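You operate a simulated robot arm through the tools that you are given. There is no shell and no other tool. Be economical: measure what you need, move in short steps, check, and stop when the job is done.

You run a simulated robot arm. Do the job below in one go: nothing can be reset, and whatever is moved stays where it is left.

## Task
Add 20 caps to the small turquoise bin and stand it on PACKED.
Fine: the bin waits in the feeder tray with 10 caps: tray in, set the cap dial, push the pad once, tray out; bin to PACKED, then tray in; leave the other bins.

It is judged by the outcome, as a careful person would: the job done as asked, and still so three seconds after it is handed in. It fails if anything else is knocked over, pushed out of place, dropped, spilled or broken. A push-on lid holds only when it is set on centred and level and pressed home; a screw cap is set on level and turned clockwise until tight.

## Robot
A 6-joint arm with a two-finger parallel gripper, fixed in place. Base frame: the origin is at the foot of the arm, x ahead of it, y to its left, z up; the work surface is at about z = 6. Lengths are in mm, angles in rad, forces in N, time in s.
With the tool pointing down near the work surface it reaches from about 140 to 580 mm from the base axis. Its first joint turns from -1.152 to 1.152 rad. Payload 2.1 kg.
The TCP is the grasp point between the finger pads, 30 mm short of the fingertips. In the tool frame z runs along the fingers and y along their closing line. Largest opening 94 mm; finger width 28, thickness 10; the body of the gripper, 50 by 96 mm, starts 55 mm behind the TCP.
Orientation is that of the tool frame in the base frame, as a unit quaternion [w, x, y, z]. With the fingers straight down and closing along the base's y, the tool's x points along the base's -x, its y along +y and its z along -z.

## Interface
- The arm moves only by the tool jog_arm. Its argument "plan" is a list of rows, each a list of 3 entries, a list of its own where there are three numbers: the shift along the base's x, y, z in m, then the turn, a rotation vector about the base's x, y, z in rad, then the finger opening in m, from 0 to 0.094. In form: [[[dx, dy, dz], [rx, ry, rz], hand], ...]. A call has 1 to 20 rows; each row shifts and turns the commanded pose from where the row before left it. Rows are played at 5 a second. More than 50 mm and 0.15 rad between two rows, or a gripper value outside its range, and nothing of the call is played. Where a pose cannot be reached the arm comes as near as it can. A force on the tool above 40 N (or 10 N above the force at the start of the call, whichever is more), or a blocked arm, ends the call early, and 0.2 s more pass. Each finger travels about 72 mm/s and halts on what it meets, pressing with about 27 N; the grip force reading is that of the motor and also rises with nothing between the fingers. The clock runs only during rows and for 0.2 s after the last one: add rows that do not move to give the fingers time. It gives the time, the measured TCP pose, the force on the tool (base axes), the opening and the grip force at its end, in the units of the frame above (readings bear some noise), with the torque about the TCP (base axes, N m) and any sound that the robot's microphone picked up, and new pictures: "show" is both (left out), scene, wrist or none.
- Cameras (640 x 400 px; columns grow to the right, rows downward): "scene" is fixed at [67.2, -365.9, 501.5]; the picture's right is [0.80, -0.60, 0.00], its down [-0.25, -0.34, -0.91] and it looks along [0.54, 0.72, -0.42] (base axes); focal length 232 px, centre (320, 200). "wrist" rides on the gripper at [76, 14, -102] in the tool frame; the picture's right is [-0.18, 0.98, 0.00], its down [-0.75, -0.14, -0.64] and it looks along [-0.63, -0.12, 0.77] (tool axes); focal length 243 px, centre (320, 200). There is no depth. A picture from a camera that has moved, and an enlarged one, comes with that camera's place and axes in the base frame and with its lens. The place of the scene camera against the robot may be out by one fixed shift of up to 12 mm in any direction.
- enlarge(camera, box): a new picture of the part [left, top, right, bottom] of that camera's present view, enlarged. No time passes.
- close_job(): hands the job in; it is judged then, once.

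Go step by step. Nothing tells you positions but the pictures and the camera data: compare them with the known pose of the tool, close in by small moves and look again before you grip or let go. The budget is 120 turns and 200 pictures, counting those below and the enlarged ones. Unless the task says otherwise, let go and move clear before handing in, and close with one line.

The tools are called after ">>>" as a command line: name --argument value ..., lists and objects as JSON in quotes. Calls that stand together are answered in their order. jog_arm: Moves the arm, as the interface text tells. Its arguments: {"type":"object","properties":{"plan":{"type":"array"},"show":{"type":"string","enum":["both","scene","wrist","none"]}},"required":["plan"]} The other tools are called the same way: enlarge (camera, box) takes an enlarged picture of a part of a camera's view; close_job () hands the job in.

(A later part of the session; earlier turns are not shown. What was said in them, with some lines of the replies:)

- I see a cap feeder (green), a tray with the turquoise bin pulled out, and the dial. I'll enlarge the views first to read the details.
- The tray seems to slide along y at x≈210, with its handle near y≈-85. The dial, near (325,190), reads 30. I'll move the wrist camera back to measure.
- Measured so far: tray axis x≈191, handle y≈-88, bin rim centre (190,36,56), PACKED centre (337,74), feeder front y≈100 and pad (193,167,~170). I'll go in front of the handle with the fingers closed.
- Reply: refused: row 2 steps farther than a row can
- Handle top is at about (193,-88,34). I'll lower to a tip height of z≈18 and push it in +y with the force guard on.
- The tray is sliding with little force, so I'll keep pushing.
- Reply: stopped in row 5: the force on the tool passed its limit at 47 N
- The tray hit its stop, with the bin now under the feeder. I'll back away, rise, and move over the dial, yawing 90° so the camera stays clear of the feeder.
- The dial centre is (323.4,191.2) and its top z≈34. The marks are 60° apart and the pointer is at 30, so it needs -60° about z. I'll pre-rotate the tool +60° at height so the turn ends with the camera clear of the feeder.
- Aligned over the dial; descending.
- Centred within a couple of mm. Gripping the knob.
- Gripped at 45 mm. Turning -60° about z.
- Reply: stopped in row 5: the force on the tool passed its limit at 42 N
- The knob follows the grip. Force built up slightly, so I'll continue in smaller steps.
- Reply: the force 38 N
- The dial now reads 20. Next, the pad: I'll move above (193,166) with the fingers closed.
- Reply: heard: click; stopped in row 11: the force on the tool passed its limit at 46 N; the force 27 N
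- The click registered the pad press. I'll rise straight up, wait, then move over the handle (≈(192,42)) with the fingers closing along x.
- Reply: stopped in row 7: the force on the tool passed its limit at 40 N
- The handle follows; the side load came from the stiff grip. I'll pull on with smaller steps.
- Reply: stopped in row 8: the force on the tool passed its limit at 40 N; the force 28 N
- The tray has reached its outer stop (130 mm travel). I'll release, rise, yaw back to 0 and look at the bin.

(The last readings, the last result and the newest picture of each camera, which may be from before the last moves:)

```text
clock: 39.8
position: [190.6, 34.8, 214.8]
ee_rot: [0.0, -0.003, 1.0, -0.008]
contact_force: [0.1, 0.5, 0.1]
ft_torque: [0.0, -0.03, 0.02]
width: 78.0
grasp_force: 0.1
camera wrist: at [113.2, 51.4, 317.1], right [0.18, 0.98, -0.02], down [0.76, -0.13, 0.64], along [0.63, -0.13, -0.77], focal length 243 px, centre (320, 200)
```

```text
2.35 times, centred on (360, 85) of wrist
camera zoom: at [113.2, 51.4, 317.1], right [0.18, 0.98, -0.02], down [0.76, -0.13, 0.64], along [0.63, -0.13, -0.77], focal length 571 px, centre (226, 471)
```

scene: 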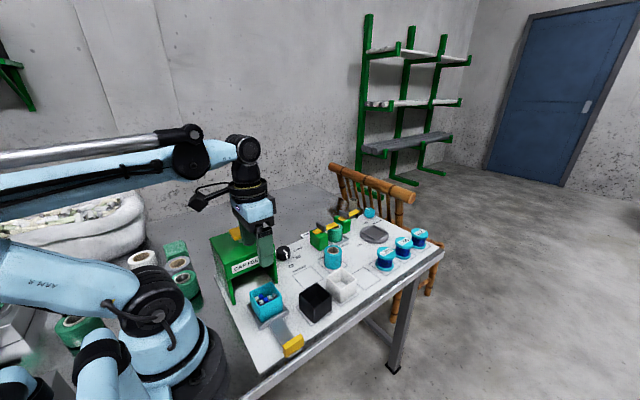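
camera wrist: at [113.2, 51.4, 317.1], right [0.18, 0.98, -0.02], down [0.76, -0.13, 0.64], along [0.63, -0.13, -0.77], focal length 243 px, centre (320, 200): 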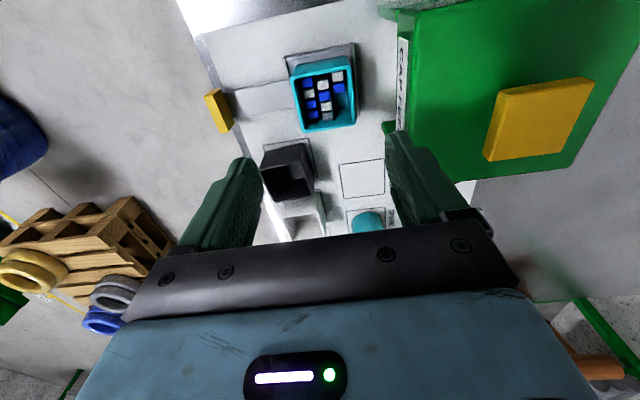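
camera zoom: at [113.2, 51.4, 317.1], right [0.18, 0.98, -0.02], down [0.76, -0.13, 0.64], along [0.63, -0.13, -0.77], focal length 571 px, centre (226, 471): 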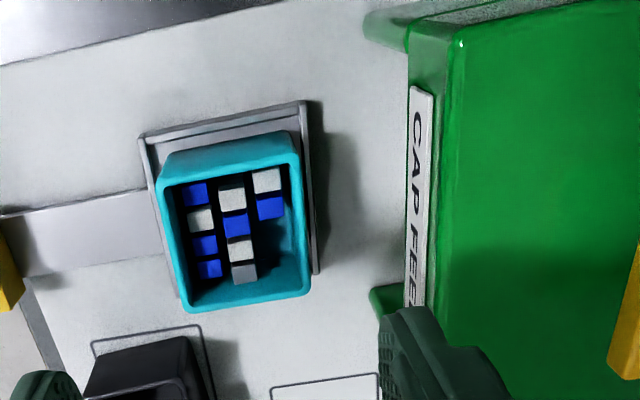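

>>> enlarge --camera "wrist" --box '[285, 40, 365, 140]'

>>> enlarge --camera "scene" --box '[235, 265, 315, 365]'

```text
4.00 times, centred on (325, 90) of wrist
camera zoom: at [113.2, 51.4, 317.1], right [0.18, 0.98, -0.02], down [0.76, -0.13, 0.64], along [0.63, -0.13, -0.77], focal length 970 px, centre (300, 640)
```

zoom: 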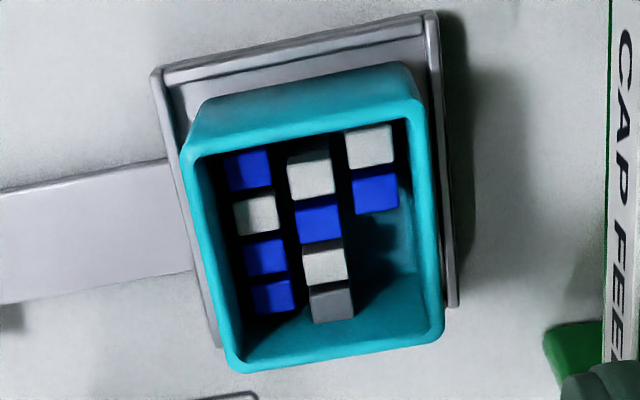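

```text
4.00 times, centred on (275, 315) of scene
camera zoom: at [67.2, -365.9, 501.5], right [0.8, -0.6, 0.0], down [-0.25, -0.34, -0.91], along [0.54, 0.72, -0.42], focal length 928 px, centre (500, -260)
```

zoom: 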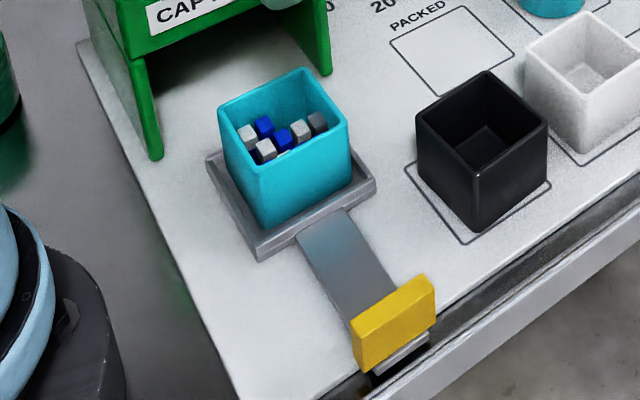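

The bin now holds a new, higher layer of caps. Its centre is about (193,36.5) with the rim at z≈56, so I'll descend part-way and check alignment.

>>> jog_arm --plan '[[[0.0024, 0.0017, -0.04], [0, 0, 0.01], 0.084], [[0, 0, -0.04], [0, 0, 0], 0.084], [[0, 0, -0.035], [0, 0, 0], 0.084], [[0, 0, 0], [0, 0, 0], 0.084]]' --show "both"

```text
clock: 40.8
position: [191.8, 37.4, 100.4]
ee_rot: [-0.001, -0.008, 1.0, -0.008]
contact_force: [0.4, -0.8, -0.3]
ft_torque: [0.02, -0.03, -0.03]
width: 84.0
grasp_force: 0.0
camera wrist: at [116.2, 52.9, 203.0], right [0.17, 0.99, -0.02], down [0.76, -0.12, 0.64], along [0.63, -0.12, -0.77], focal length 243 px, centre (320, 200)
```

scene: 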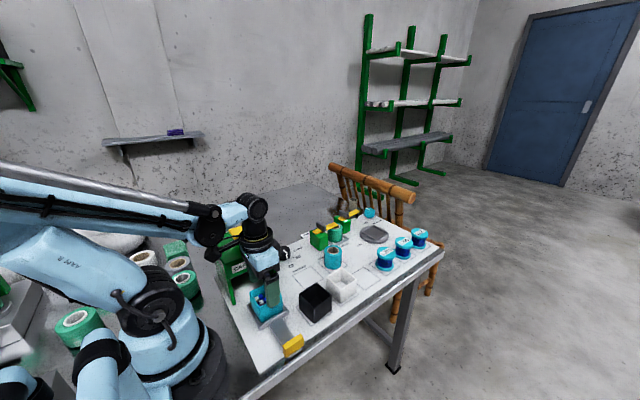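
wrist: 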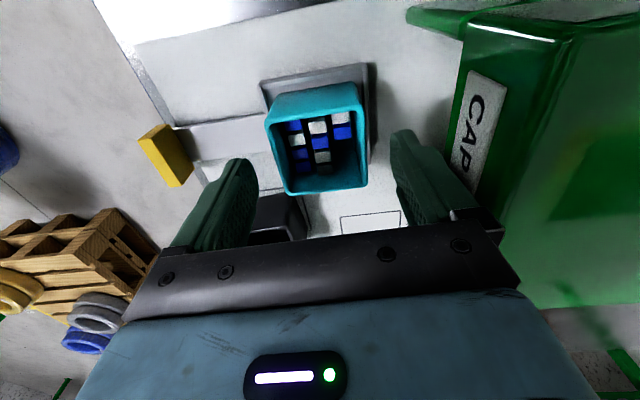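

>>> jog_arm --plan '[[[0.0017, -0.0005, -0.015], [0.016, 0, -0.016], 0.084], [[0, 0, -0.02], [0, 0, 0], 0.084], [[0, 0, -0.013], [0, 0, 0], 0.084], [[0, 0, 0], [0, 0, 0], 0.084]]' --show "both"

```text
clock: 41.8
position: [193.7, 36.3, 50.6]
ee_rot: [-0.001, 0.0, 1.0, 0.0]
contact_force: [-0.6, 0.4, 1.1]
ft_torque: [-0.03, 0.01, 0.03]
width: 83.6
grasp_force: 0.0
camera wrist: at [117.2, 52.1, 154.7], right [0.18, 0.98, 0.0], down [0.75, -0.14, 0.64], along [0.63, -0.12, -0.77], focal length 243 px, centre (320, 200)
```

scene: 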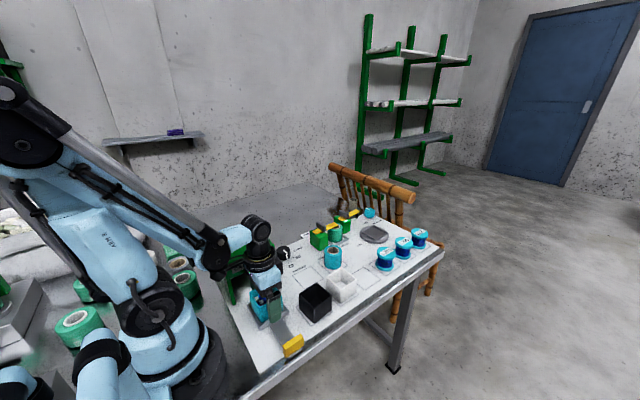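
wrist: 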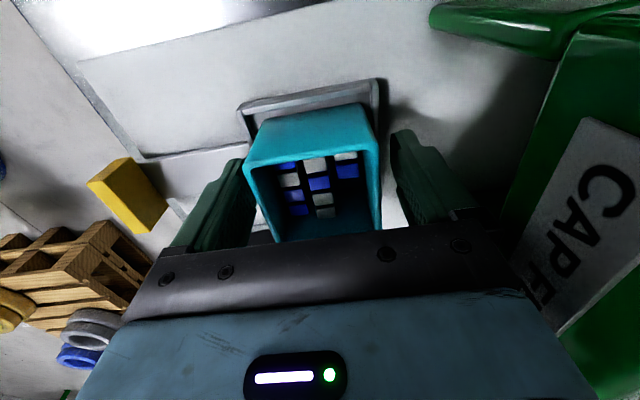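

>>> jog_arm --plan '[[[0, -0.002, 0.001], [0, 0, 0], 0.076], [[0, 0, 0], [0, 0, 0], 0.07], [[0, 0, 0], [0, 0, 0], 0.064], [[0, 0, 0], [0, 0, 0], 0.058], [[0, 0, 0], [0, 0, 0], 0.052], [[0, 0, 0], [0, 0, 0], 0.052]]' --show "wrist"

```text
clock: 43.2
position: [193.2, 34.6, 52.1]
ee_rot: [-0.001, -0.001, 1.0, 0.0]
contact_force: [0.3, 0.4, 0.0]
ft_torque: [-0.03, -0.05, -0.03]
width: 63.7
grasp_force: 26.7
camera wrist: at [117.2, 49.8, 155.4], right [0.18, 0.98, 0.0], down [0.75, -0.14, 0.64], along [0.63, -0.12, -0.77], focal length 243 px, centre (320, 200)
```

wrist: 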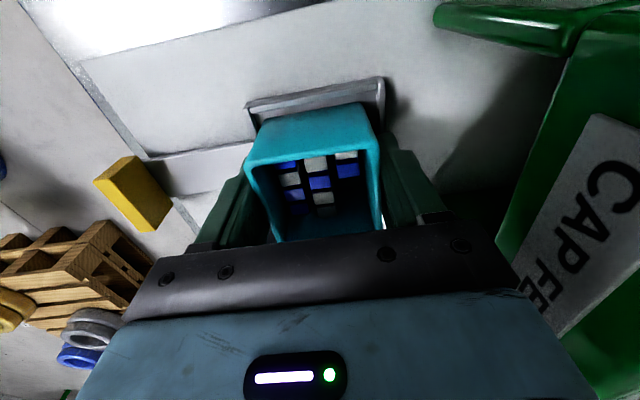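

Gripped at 64 mm. I'll lift gently, move out in x, and check.

>>> jog_arm --plan '[[[0, 0, 0.006], [0, 0, 0], 0.052], [[0, 0, 0.01], [0, 0, 0], 0.052], [[0, 0, 0.015], [0, 0, 0], 0.052], [[0, 0, 0.02], [0, 0, 0], 0.052], [[0, 0, 0.02], [0, 0, 0], 0.052], [[0, 0, 0.02], [0, 0, 0], 0.052], [[0, 0, 0.015], [0, 0, 0], 0.052], [[0.01, 0, 0], [0, 0, 0], 0.052], [[0.02, 0, 0], [0, 0, 0], 0.052], [[0.02, 0, 0], [0, 0, 0], 0.052], [[0.02, 0, 0], [0, 0, 0], 0.052], [[0.02, 0, 0], [0, 0, 0], 0.052], [[0.02, 0, 0], [0, 0, 0], 0.052], [[0.02, 0, 0], [0, 0, 0], 0.052], [[0.01, 0, 0], [0, 0, 0], 0.052], [[0, 0, 0], [0, 0, 0], 0.052]]' --show "both"

```text
clock: 46.6
position: [335.1, 35.0, 156.7]
ee_rot: [-0.001, -0.001, 1.0, 0.0]
contact_force: [0.0, -0.4, -0.3]
ft_torque: [-0.05, 0.0, 0.0]
width: 63.7
grasp_force: 26.9
camera wrist: at [258.4, 50.2, 261.0], right [0.18, 0.98, 0.0], down [0.75, -0.14, 0.64], along [0.63, -0.12, -0.77], focal length 243 px, centre (320, 200)
```

scene: 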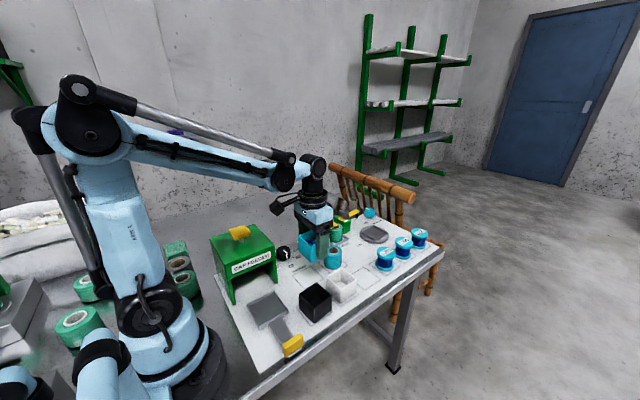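
wrist: 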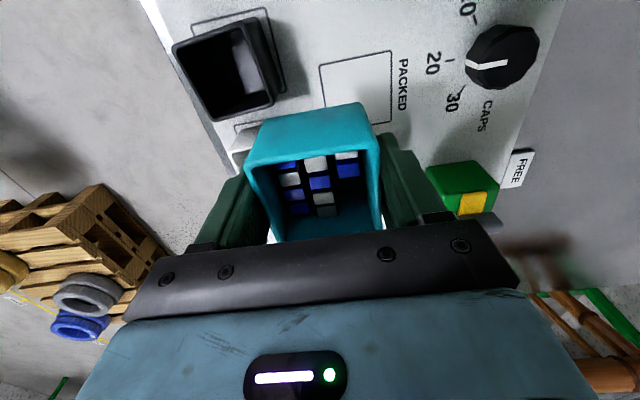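

>>> enlarge --camera "scene" --box '[200, 140, 360, 300]'

>>> enlarge --camera "wrist" --box '[230, 30, 420, 150]'

```text
2.50 times, centred on (280, 220) of scene
camera zoom: at [67.2, -365.9, 501.5], right [0.8, -0.6, 0.0], down [-0.25, -0.34, -0.91], along [0.54, 0.72, -0.42], focal length 580 px, centre (420, 150)
```

zoom: 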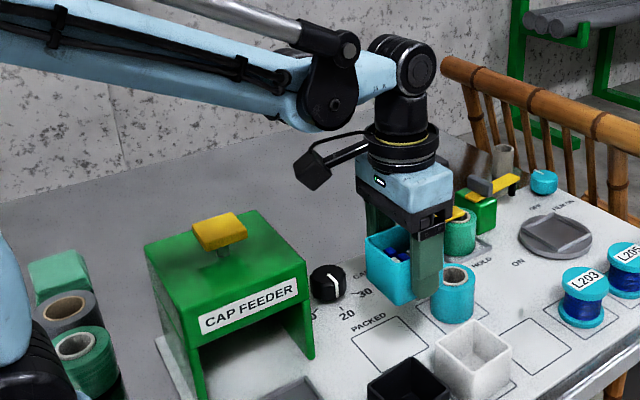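

```text
3.33 times, centred on (325, 90) of wrist
camera zoom: at [258.4, 50.2, 261.0], right [0.18, 0.98, 0.0], down [0.75, -0.14, 0.64], along [0.63, -0.12, -0.77], focal length 809 px, centre (303, 567)
```

zoom: 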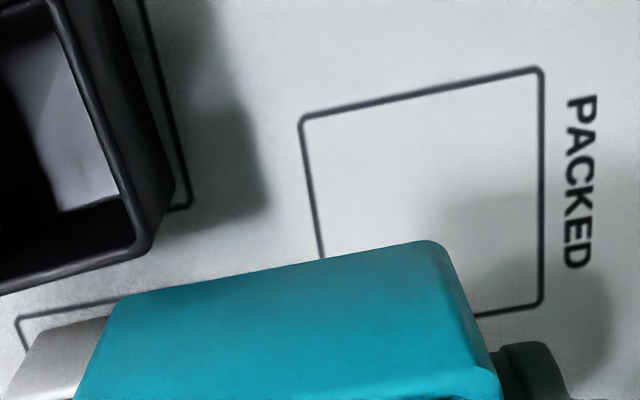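

The square's centre is ≈(339,73.5). With yaw 0 the camera housing would come too close to the feeder, so I'll yaw the gripper 180° in the air, starting with half.

>>> jog_arm --plan '[[[0, 0, 0], [0, 0, 0.07], 0.052], [[0, 0, 0], [0, 0, 0.11], 0.052], [[0, 0, 0], [0, 0, 0.11], 0.052], [[0, 0, 0], [0, 0, 0.11], 0.052], [[0, 0, 0], [0, 0, 0.11], 0.052], [[0, 0, 0], [0, 0, 0.11], 0.052], [[0, 0, 0], [0, 0, 0.11], 0.052], [[0, 0, 0], [0, 0, 0.11], 0.052], [[0, 0, 0], [0, 0, 0.11], 0.052], [[0, 0, 0], [0, 0, 0.11], 0.052], [[0, 0, 0], [0, 0, 0.11], 0.052], [[0, 0, 0], [0, 0, 0.11], 0.052], [[0, 0, 0], [0, 0, 0.11], 0.052], [[0, 0, 0], [0, 0, 0.11], 0.052], [[0, 0, 0], [0, 0, 0.11], 0.052], [[0, 0, 0], [0, 0, 0.11], 0.052], [[0, 0, 0], [0, 0, 0.11], 0.052], [[0, 0, 0], [0, 0, 0.11], 0.052], [[0, 0, 0], [0, 0, 0.11], 0.052], [[0, 0, 0], [0, 0, 0.11], 0.052]]' --show "scene"

```text
clock: 50.8
position: [333.7, 33.8, 157.4]
ee_rot: [0.0, 0.882, -0.471, 0.001]
contact_force: [0.6, -0.5, -1.1]
ft_torque: [0.0, -0.02, 0.01]
width: 63.5
grasp_force: 26.7
```

scene: 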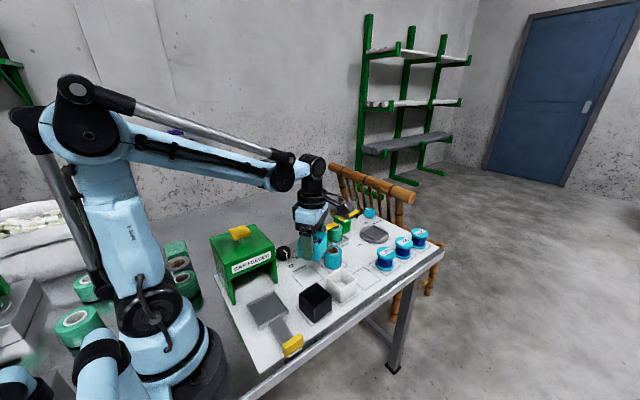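

>>> jog_arm --plan '[[[0, 0, 0], [0, 0, 0.109], 0.052], [[0, 0, 0], [0, 0, 0.109], 0.052], [[0, 0, 0], [0, 0, 0.109], 0.052], [[0, 0, 0], [0, 0, 0.109], 0.052], [[0, 0, 0], [0, 0, 0.109], 0.052], [[0, 0, 0], [0, 0, 0.109], 0.052], [[0, 0, 0], [0, 0, 0.109], 0.052], [[0, 0, 0], [0, 0, 0.109], 0.052], [[0, 0, 0], [0, 0, 0.109], 0.052], [[0, 0, 0], [0, 0, 0], 0.052], [[0, 0, 0], [0, 0, 0], 0.052]]' --show "both"

```text
clock: 53.2
position: [334.9, 41.1, 156.1]
ee_rot: [0.001, 1.0, -0.002, 0.0]
contact_force: [0.6, -0.3, -1.5]
ft_torque: [0.01, 0.03, 0.03]
width: 63.5
grasp_force: 27.0
out of reach, approached as far as the arm can: row 9
camera wrist: at [408.8, 29.1, 261.0], right [-0.19, -0.98, 0.0], down [-0.75, 0.15, 0.64], along [-0.63, 0.12, -0.77], focal length 243 px, centre (320, 200)
```

scene: 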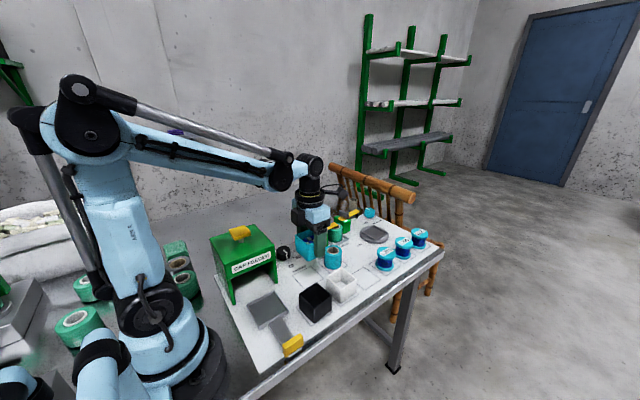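
wrist: 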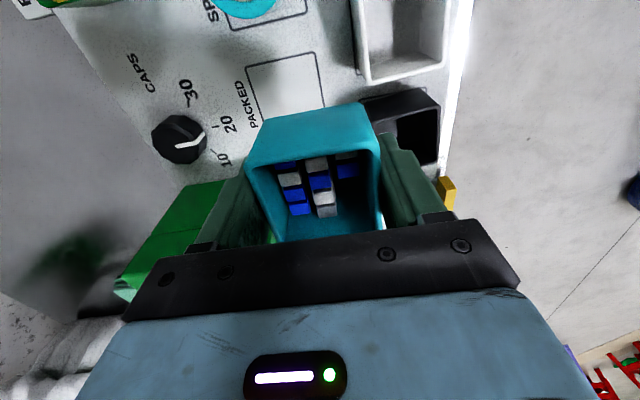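

Yaw 180° is reached. Moving over PACKED.

>>> jog_arm --plan '[[[0.002, 0.01, 0], [0, 0, 0], 0.052], [[0.002, 0.01, 0], [0, 0, 0], 0.052], [[0.001, 0.0125, 0], [0, 0, 0], 0.052], [[0, 0, -0.02], [0, 0, 0], 0.052], [[0, 0, -0.02], [0, 0, 0], 0.052], [[0, 0, -0.02], [0, 0, 0], 0.052], [[0, 0, 0], [0, 0, 0], 0.052], [[0, 0, 0], [0, 0, 0], 0.052]]' --show "both"

```text
clock: 55.0
position: [336.3, 75.0, 97.5]
ee_rot: [0.001, 1.0, 0.002, 0.001]
contact_force: [-0.5, 0.3, -1.0]
ft_torque: [0.01, -0.03, -0.01]
width: 63.6
grasp_force: 27.2
camera wrist: at [412.2, 62.1, 201.0], right [-0.18, -0.98, 0.0], down [-0.75, 0.14, 0.64], along [-0.63, 0.12, -0.77], focal length 243 px, centre (320, 200)
```

scene: 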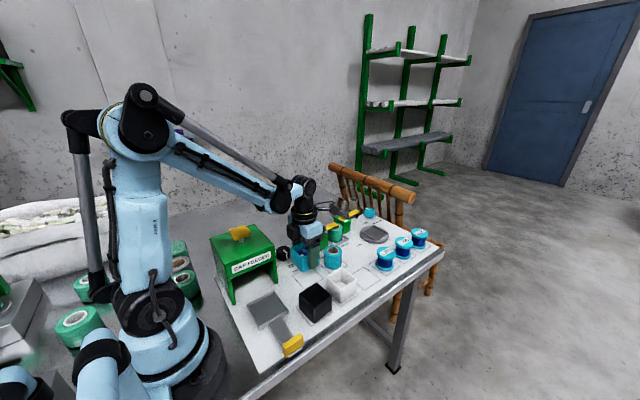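
wrist: 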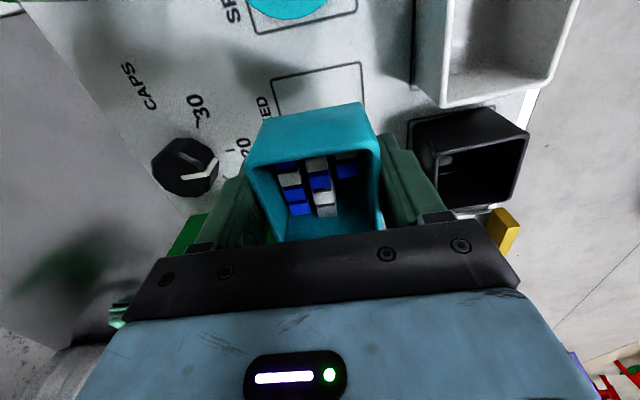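

>>> enlarge --camera "wrist" --box '[230, 50, 400, 250]'

>>> enlarge --camera "scene" --box '[260, 190, 360, 300]'

```text
2.00 times, centred on (315, 150) of wrist
camera zoom: at [412.2, 62.1, 201.0], right [-0.18, -0.98, 0.0], down [-0.75, 0.14, 0.64], along [-0.63, 0.12, -0.77], focal length 485 px, centre (330, 300)
```

zoom: 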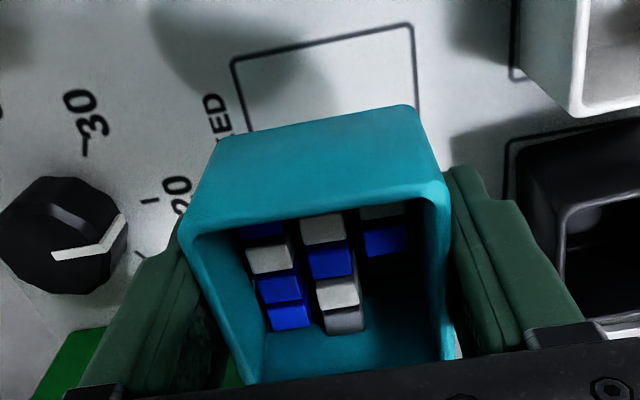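

```text
3.64 times, centred on (310, 245) of scene
camera zoom: at [67.2, -365.9, 501.5], right [0.8, -0.6, 0.0], down [-0.25, -0.34, -0.91], along [0.54, 0.72, -0.42], focal length 844 px, centre (356, 36)
```

zoom: 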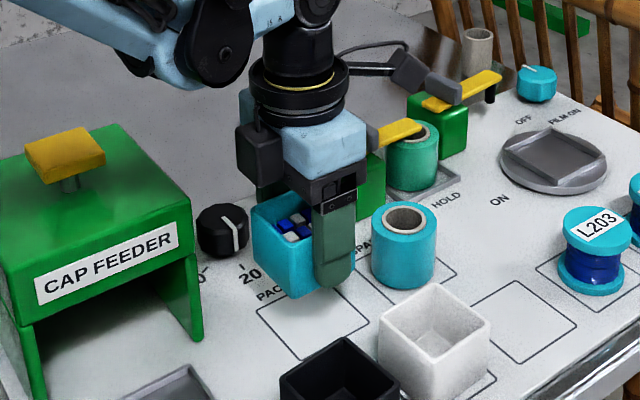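

Bin bottom is about 35 mm below the TCP and sits ~3 mm toward -x of it. I'll shift by (+6,-2.4) and lower partway to recheck against the square.

>>> jog_arm --plan '[[[0.006, -0.0024, -0.01], [0, 0, 0], 0.052], [[0, 0, -0.015], [0, 0, 0], 0.052], [[0, 0, -0.015], [0, 0, 0], 0.052], [[0, 0, -0.005], [0, 0, 0], 0.052], [[0, 0, 0], [0, 0, 0], 0.052], [[0, 0, 0], [0, 0, 0], 0.052]]' --show "both"

>>> enlarge --camera "wrist" --box '[230, 50, 400, 250]'

>>> enlarge --camera "scene" --box '[265, 220, 345, 300]'

```text
clock: 56.4
position: [344.4, 71.8, 52.3]
ee_rot: [0.0, 1.0, 0.001, 0.0]
contact_force: [-0.1, -0.2, -0.6]
ft_torque: [-0.02, 0.03, -0.02]
width: 63.3
grasp_force: 27.2
camera wrist: at [419.2, 59.6, 156.2], right [-0.18, -0.98, 0.0], down [-0.75, 0.14, 0.64], along [-0.63, 0.12, -0.77], focal length 243 px, centre (320, 200)
```

scene: 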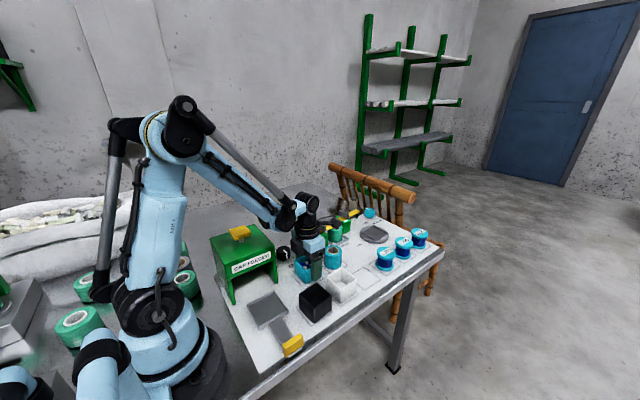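
wrist: 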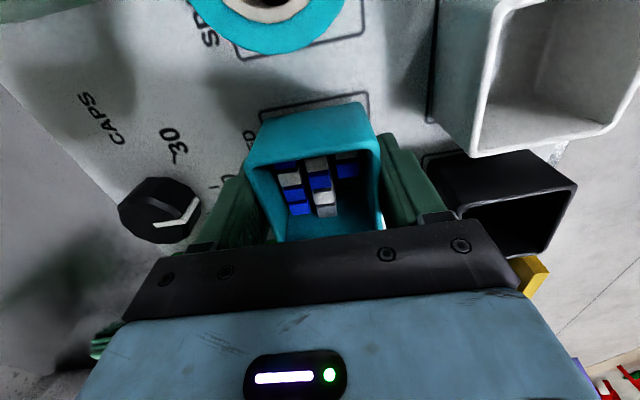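

```text
2.00 times, centred on (315, 150) of wrist
camera zoom: at [419.2, 59.6, 156.2], right [-0.18, -0.98, 0.0], down [-0.75, 0.14, 0.64], along [-0.63, 0.12, -0.77], focal length 485 px, centre (330, 300)
```

zoom: 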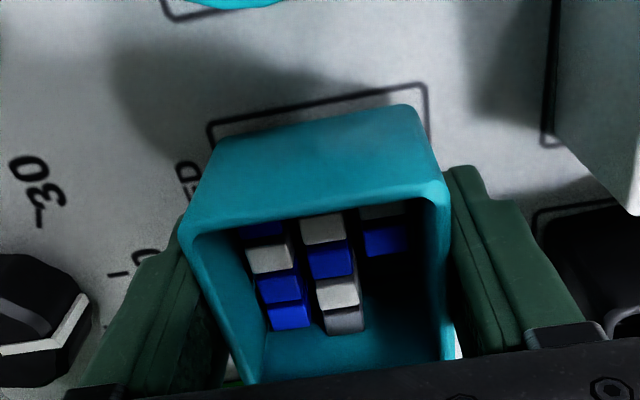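

```text
5.00 times, centred on (305, 260) of scene
camera zoom: at [67.2, -365.9, 501.5], right [0.8, -0.6, 0.0], down [-0.25, -0.34, -0.91], along [0.54, 0.72, -0.42], focal length 1160 px, centre (395, -100)
```

zoom: 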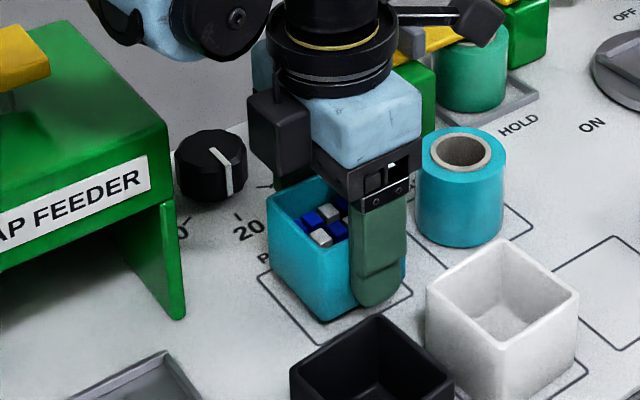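

Aligned within ~1–2 mm of the square. Lowering slowly to contact.

>>> jog_arm --plan '[[[-0.0005, -0.0003, -0.004], [0, 0, 0], 0.052], [[0, 0, -0.002], [0, 0, 0], 0.052], [[0, 0, -0.002], [0, 0, 0], 0.052], [[0, 0, -0.001], [0, 0, 0], 0.052], [[0, 0, -0.001], [0, 0, 0], 0.052], [[0, 0, 0], [0, 0, 0], 0.052]]' --show "both"

>>> enlarge --camera "scene" --box '[265, 220, 345, 300]'

```text
clock: 57.8
position: [344.7, 71.6, 43.1]
ee_rot: [0.0, 1.0, 0.001, 0.0]
contact_force: [0.7, 1.6, 25.5]
ft_torque: [0.01, 0.06, -0.01]
width: 63.9
grasp_force: 26.9
camera wrist: at [419.1, 58.9, 146.4], right [-0.18, -0.98, 0.0], down [-0.76, 0.14, 0.64], along [-0.63, 0.12, -0.77], focal length 243 px, centre (320, 200)
```

scene: 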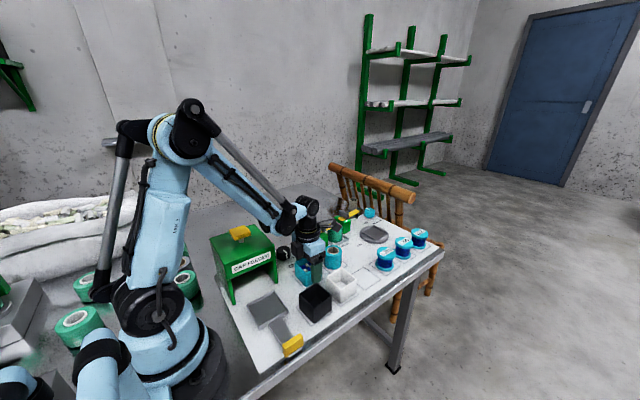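
wrist: 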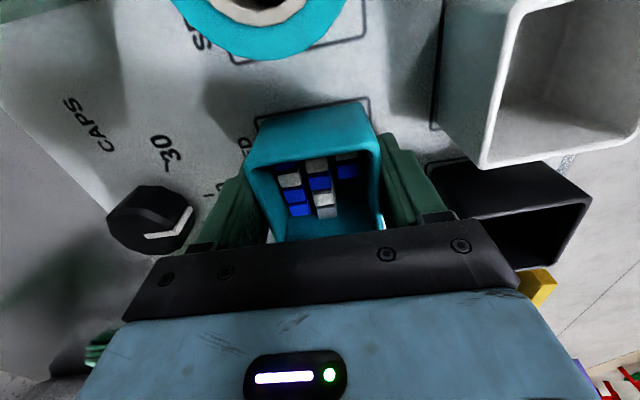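

```text
5.00 times, centred on (305, 260) of scene
camera zoom: at [67.1, -365.9, 501.5], right [0.8, -0.6, 0.0], down [-0.25, -0.34, -0.91], along [0.54, 0.72, -0.42], focal length 1160 px, centre (395, -100)
```

zoom: 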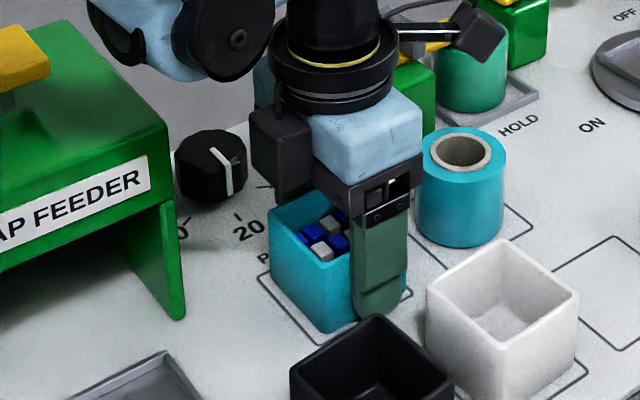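

>>> enlarge --camera "wrist" --box '[230, 80, 400, 200]'

```text
3.33 times, centred on (315, 140) of wrist
camera zoom: at [419.1, 58.9, 146.4], right [-0.18, -0.98, 0.0], down [-0.76, 0.14, 0.64], along [-0.63, 0.12, -0.77], focal length 809 px, centre (337, 400)
```

zoom: 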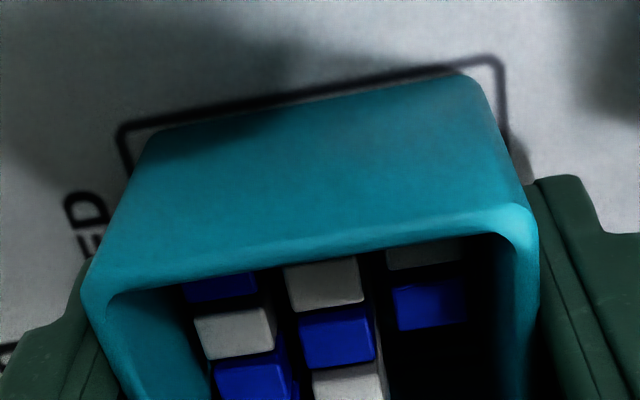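

The bin is inside the square but tight on +x. I'll lift 3 mm, nudge by (-2.5,+1) mm and set it down again.

>>> jog_arm --plan '[[[0, 0, 0.006], [0, 0, 0], 0.052], [[-0.0028, 0.001, 0], [0, 0, 0], 0.052], [[0, 0, -0.003], [0, 0, 0], 0.052], [[0, 0, -0.002], [0, 0, 0], 0.052], [[0, 0, 0], [0, 0, 0], 0.052]]' --show "wrist"

>>> enlarge --camera "wrist" --box '[230, 80, 400, 200]'

```text
clock: 59.0
position: [340.7, 73.7, 43.1]
ee_rot: [-0.001, 1.0, 0.001, 0.002]
contact_force: [0.0, 0.4, -1.9]
ft_torque: [0.01, 0.0, 0.0]
width: 63.8
grasp_force: 27.0
camera wrist: at [416.4, 60.4, 147.0], right [-0.18, -0.98, 0.0], down [-0.75, 0.14, 0.64], along [-0.63, 0.12, -0.77], focal length 243 px, centre (320, 200)
```

wrist: 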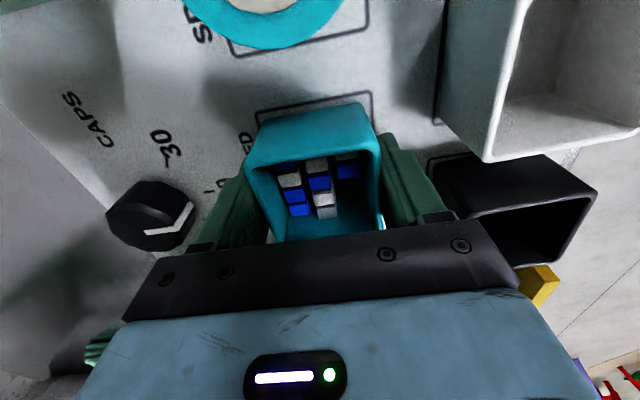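

```text
3.33 times, centred on (315, 140) of wrist
camera zoom: at [416.4, 60.4, 147.0], right [-0.18, -0.98, 0.0], down [-0.75, 0.14, 0.64], along [-0.63, 0.12, -0.77], focal length 809 px, centre (337, 400)
```

zoom: 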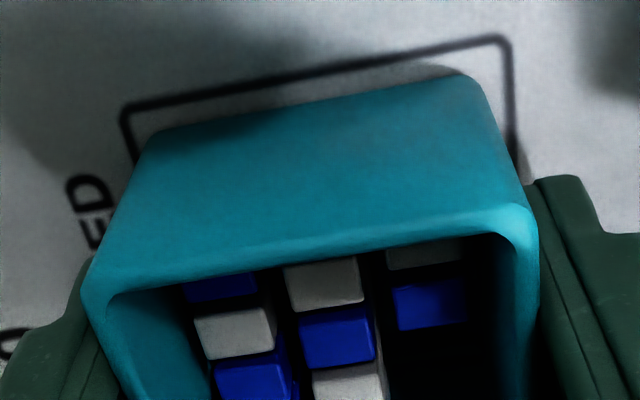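

Well placed, with a few mm of margin. Pressing down 1 mm, then releasing and rising.

>>> jog_arm --plan '[[[0, 0, -0.001], [0, 0, 0], 0.052], [[0, 0, 0], [0, 0, 0], 0.06], [[0, 0, 0], [0, 0, 0], 0.068], [[0, 0, 0], [0, 0, 0], 0.075], [[0, 0, 0], [0, 0, 0], 0.075], [[0, 0, 0.02], [0, 0, 0], 0.075], [[0, 0, 0.04], [0, 0, 0], 0.075], [[0, 0, 0.045], [0, 0, 0], 0.075], [[0, 0, 0.045], [0, 0, 0], 0.075], [[0, 0, 0.03], [0, 0, 0], 0.075]]' --show "both"

```text
clock: 61.2
position: [338.8, 73.7, 226.4]
ee_rot: [0.0, 1.0, 0.001, 0.001]
contact_force: [-0.1, 0.7, -0.1]
ft_torque: [0.01, -0.02, -0.01]
width: 75.0
grasp_force: 0.0
camera wrist: at [414.9, 61.0, 329.4], right [-0.18, -0.98, 0.0], down [-0.75, 0.14, 0.64], along [-0.63, 0.12, -0.77], focal length 243 px, centre (320, 200)
```

scene: 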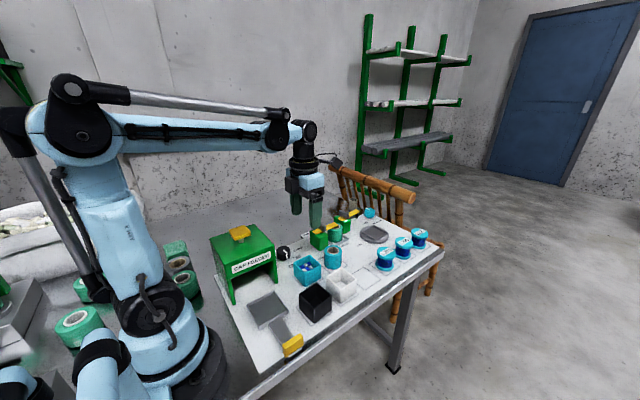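
wrist: 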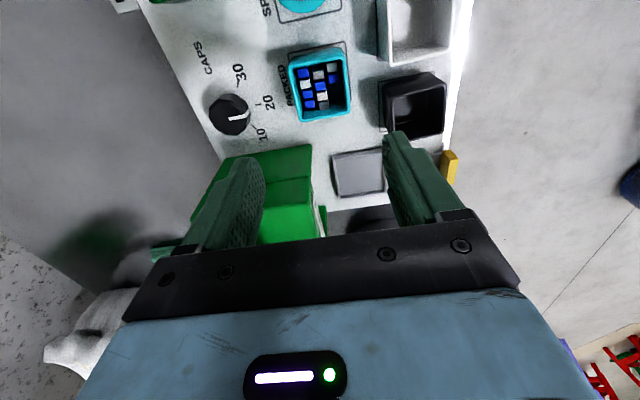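

The bin stands in PACKED. Now I'll close the fingers, yaw back, and go to the front of the tray handle.

>>> jog_arm --plan '[[[0, -0.01, 0], [0, 0, -0.143], 0.05], [[0, -0.01, 0], [0, 0, -0.143], 0.02], [[-0.006, -0.01, 0], [0, 0, -0.143], 0.0], [[-0.007, -0.01, 0], [0, 0, -0.143], 0.0], [[-0.007, -0.01, 0], [0, 0, -0.143], 0.0], [[-0.007, -0.01, 0], [0, 0, -0.143], 0.0], [[-0.007, -0.01, 0], [0, 0, -0.143], 0.0], [[-0.007, -0.01, 0], [0, 0, -0.143], 0.0], [[-0.008, -0.01, 0], [0, 0, -0.143], 0.0], [[-0.008, -0.01, 0], [0, 0, -0.143], 0.0], [[-0.008, -0.01, 0], [0, 0, -0.143], 0.0], [[-0.008, -0.01, 0], [0, 0, -0.143], 0.0], [[-0.008, -0.01, 0], [0, 0, -0.143], 0.0], [[-0.008, -0.01, 0], [0, 0, -0.143], 0.0], [[-0.008, -0.01, 0], [0, 0, -0.143], 0.0], [[-0.008, -0.01, 0], [0, 0, -0.143], 0.0], [[-0.008, -0.01, 0], [0, 0, -0.143], 0.0], [[-0.008, -0.01, 0], [0, 0, -0.143], 0.0], [[-0.008, -0.01, 0], [0, 0, -0.143], 0.0], [[-0.009, -0.01, 0], [0, 0, -0.143], 0.0]]' --show "none"

>>> jog_arm --plan '[[[0, 0, 0], [0, 0, -0.141], 0.0], [[0, 0, 0], [0, 0, -0.141], 0.0], [[0, 0, -0.045], [0, 0, 0], 0.0], [[0, 0, -0.045], [0, 0, 0], 0.0], [[0, 0, 0], [0, 0, 0], 0.0]]' --show "both"

```text
clock: 65.4
position: [203.6, -126.8, 222.0]
ee_rot: [0.0, -0.14, 0.99, 0.0]
contact_force: [0.4, -0.2, -0.1]
ft_torque: [0.0, 0.0, -0.03]
width: 0.0
grasp_force: 27.3
```

```text
clock: 66.6
position: [202.9, -127.3, 132.9]
ee_rot: [-0.001, -0.001, 1.0, 0.0]
contact_force: [0.3, 0.3, 0.4]
ft_torque: [0.03, 0.07, 0.01]
width: 0.0
grasp_force: 26.8
camera wrist: at [126.0, -112.0, 235.5], right [0.18, 0.98, 0.0], down [0.75, -0.14, 0.64], along [0.63, -0.12, -0.77], focal length 243 px, centre (320, 200)
```

scene: 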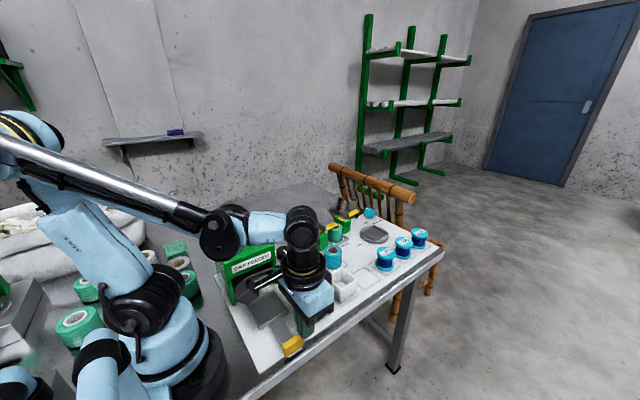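
wrist: 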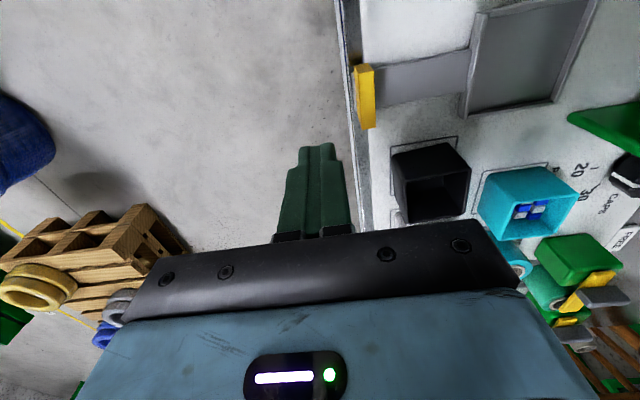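

>>> jog_arm --plan '[[[-0.01, 0, -0.04], [0, 0, 0], 0.0], [[0, 0, -0.044], [0, 0, 0], 0.0], [[0, 0, 0], [0, 0, 0], 0.0], [[0, 0.01, 0], [0, 0, 0], 0.0], [[0, 0.01, 0], [0, 0, 0], 0.0], [[0, 0.01, 0], [0, 0, 0], 0.0], [[0, 0.01, 0], [0, 0, 0], 0.0], [[0, 0.01, 0], [0, 0, 0], 0.0], [[0, 0.01, 0], [0, 0, 0], 0.0], [[0, 0.01, 0], [0, 0, 0], 0.0], [[0, 0.01, 0], [0, 0, 0], 0.0], [[0, 0.01, 0], [0, 0, 0], 0.0], [[0, 0.01, 0], [0, 0, 0], 0.0], [[0, 0.01, 0], [0, 0, 0], 0.0], [[0, 0.01, 0], [0, 0, 0], 0.0], [[0, 0.01, 0], [0, 0, 0], 0.0], [[0, 0, 0], [0, 0, 0], 0.0]]' --show "both"

```text
clock: 70.2
position: [192.9, 3.8, 49.8]
ee_rot: [-0.001, -0.002, 1.0, 0.001]
contact_force: [-0.7, -0.3, -0.4]
ft_torque: [0.01, 0.0, -0.02]
width: 0.0
grasp_force: 27.2
camera wrist: at [116.0, 18.9, 153.6], right [0.18, 0.98, 0.0], down [0.75, -0.14, 0.64], along [0.63, -0.12, -0.77], focal length 243 px, centre (320, 200)
```

scene: 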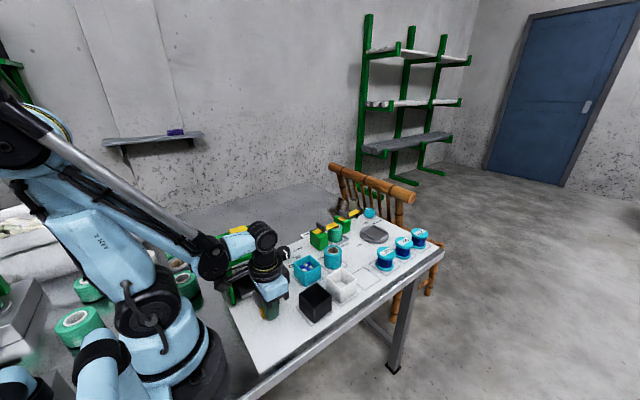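
wrist: 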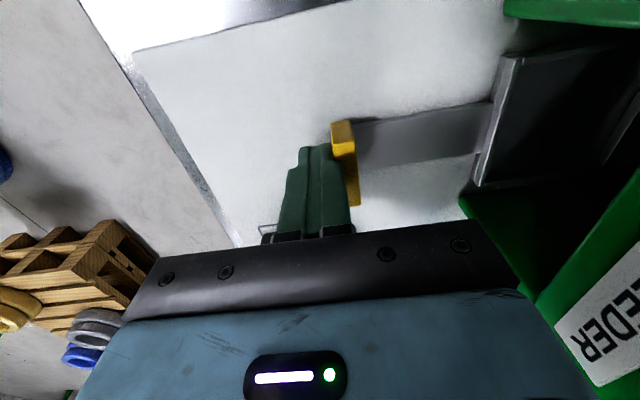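

>>> jog_arm --plan '[[[0, 0.006, 0], [0, 0, 0], 0.0], [[0, 0.006, 0], [0, 0, 0], 0.0], [[0, 0.005, 0], [0, 0, 0], 0.0], [[0, 0.004, 0], [0, 0, 0], 0.0], [[0, 0.004, 0], [0, 0, 0], 0.0], [[0, 0.004, 0], [0, 0, 0], 0.0]]' --show "none"

>>> jog_arm --plan '[[[0, -0.02, 0], [0, 0, 0], 0.0], [[0, -0.01, 0.045], [0, 0, 0], 0.0], [[0, -0.02, 0.045], [0, 0, 0], 0.0], [[0, -0.02, 0.045], [0, 0, 0], 0.0], [[0, -0.02, 0.045], [0, 0, 0], 0.0], [[0, 0, 0.045], [0, 0, 0], 0.0], [[0, 0, 0.045], [0, 0, 0], 0.0], [[0, 0, 0], [0, 0, 0], 0.0]]' --show "both"

>>> enlarge --camera "scene" --box '[200, 200, 380, 340]'

```text
clock: 71.5
position: [192.0, 24.6, 48.2]
ee_rot: [-0.002, 0.001, 1.0, -0.008]
contact_force: [0.0, -9.0, 1.9]
ft_torque: [-0.05, -0.01, -0.01]
width: 0.0
grasp_force: 26.9
stopped in row 6: the force on the tool passed its limit at 50 N (the readings are from after the stop); the commanded pose is now the measured one
```

```text
clock: 73.3
position: [189.8, -67.3, 319.1]
ee_rot: [-0.002, 0.0, 1.0, -0.007]
contact_force: [0.4, -0.3, 0.5]
ft_torque: [0.01, -0.01, -0.01]
width: 0.2
grasp_force: 27.6
camera wrist: at [113.2, -49.5, 422.7], right [0.18, 0.98, -0.01], down [0.76, -0.13, 0.64], along [0.63, -0.13, -0.77], focal length 243 px, centre (320, 200)
```

scene: 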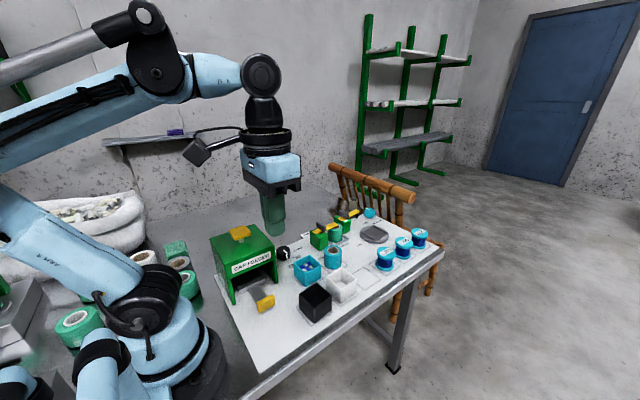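
wrist: 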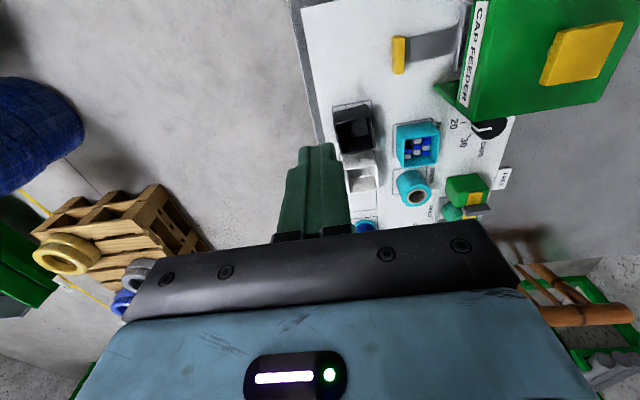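

```text
2.86 times, centred on (290, 270) of scene
camera zoom: at [67.2, -365.9, 501.5], right [0.8, -0.6, 0.0], down [-0.25, -0.34, -0.91], along [0.54, 0.72, -0.42], focal length 663 px, centre (406, 0)
```

zoom: 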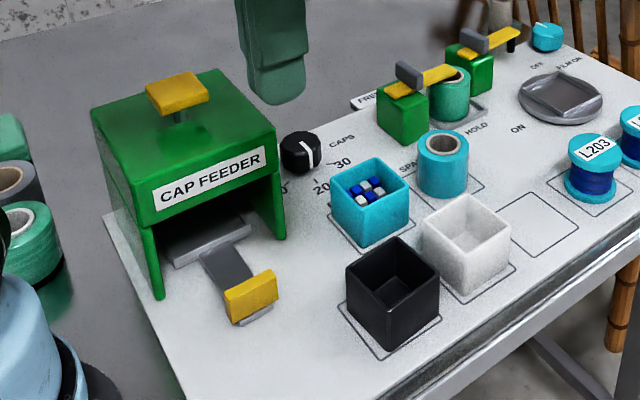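

The filled bin stands on PACKED, the tray is back in at its stop, the other bins are untouched, and the arm is clear. I'm handing in.

>>> close_job

```text
The job is handed in.
```

The turquoise bin is on PACKED after one 20-cap feed (dial at 20, pad pushed once with a click); I saw the new caps but could not count all 30. The tray is back in and the other bins were left alone.
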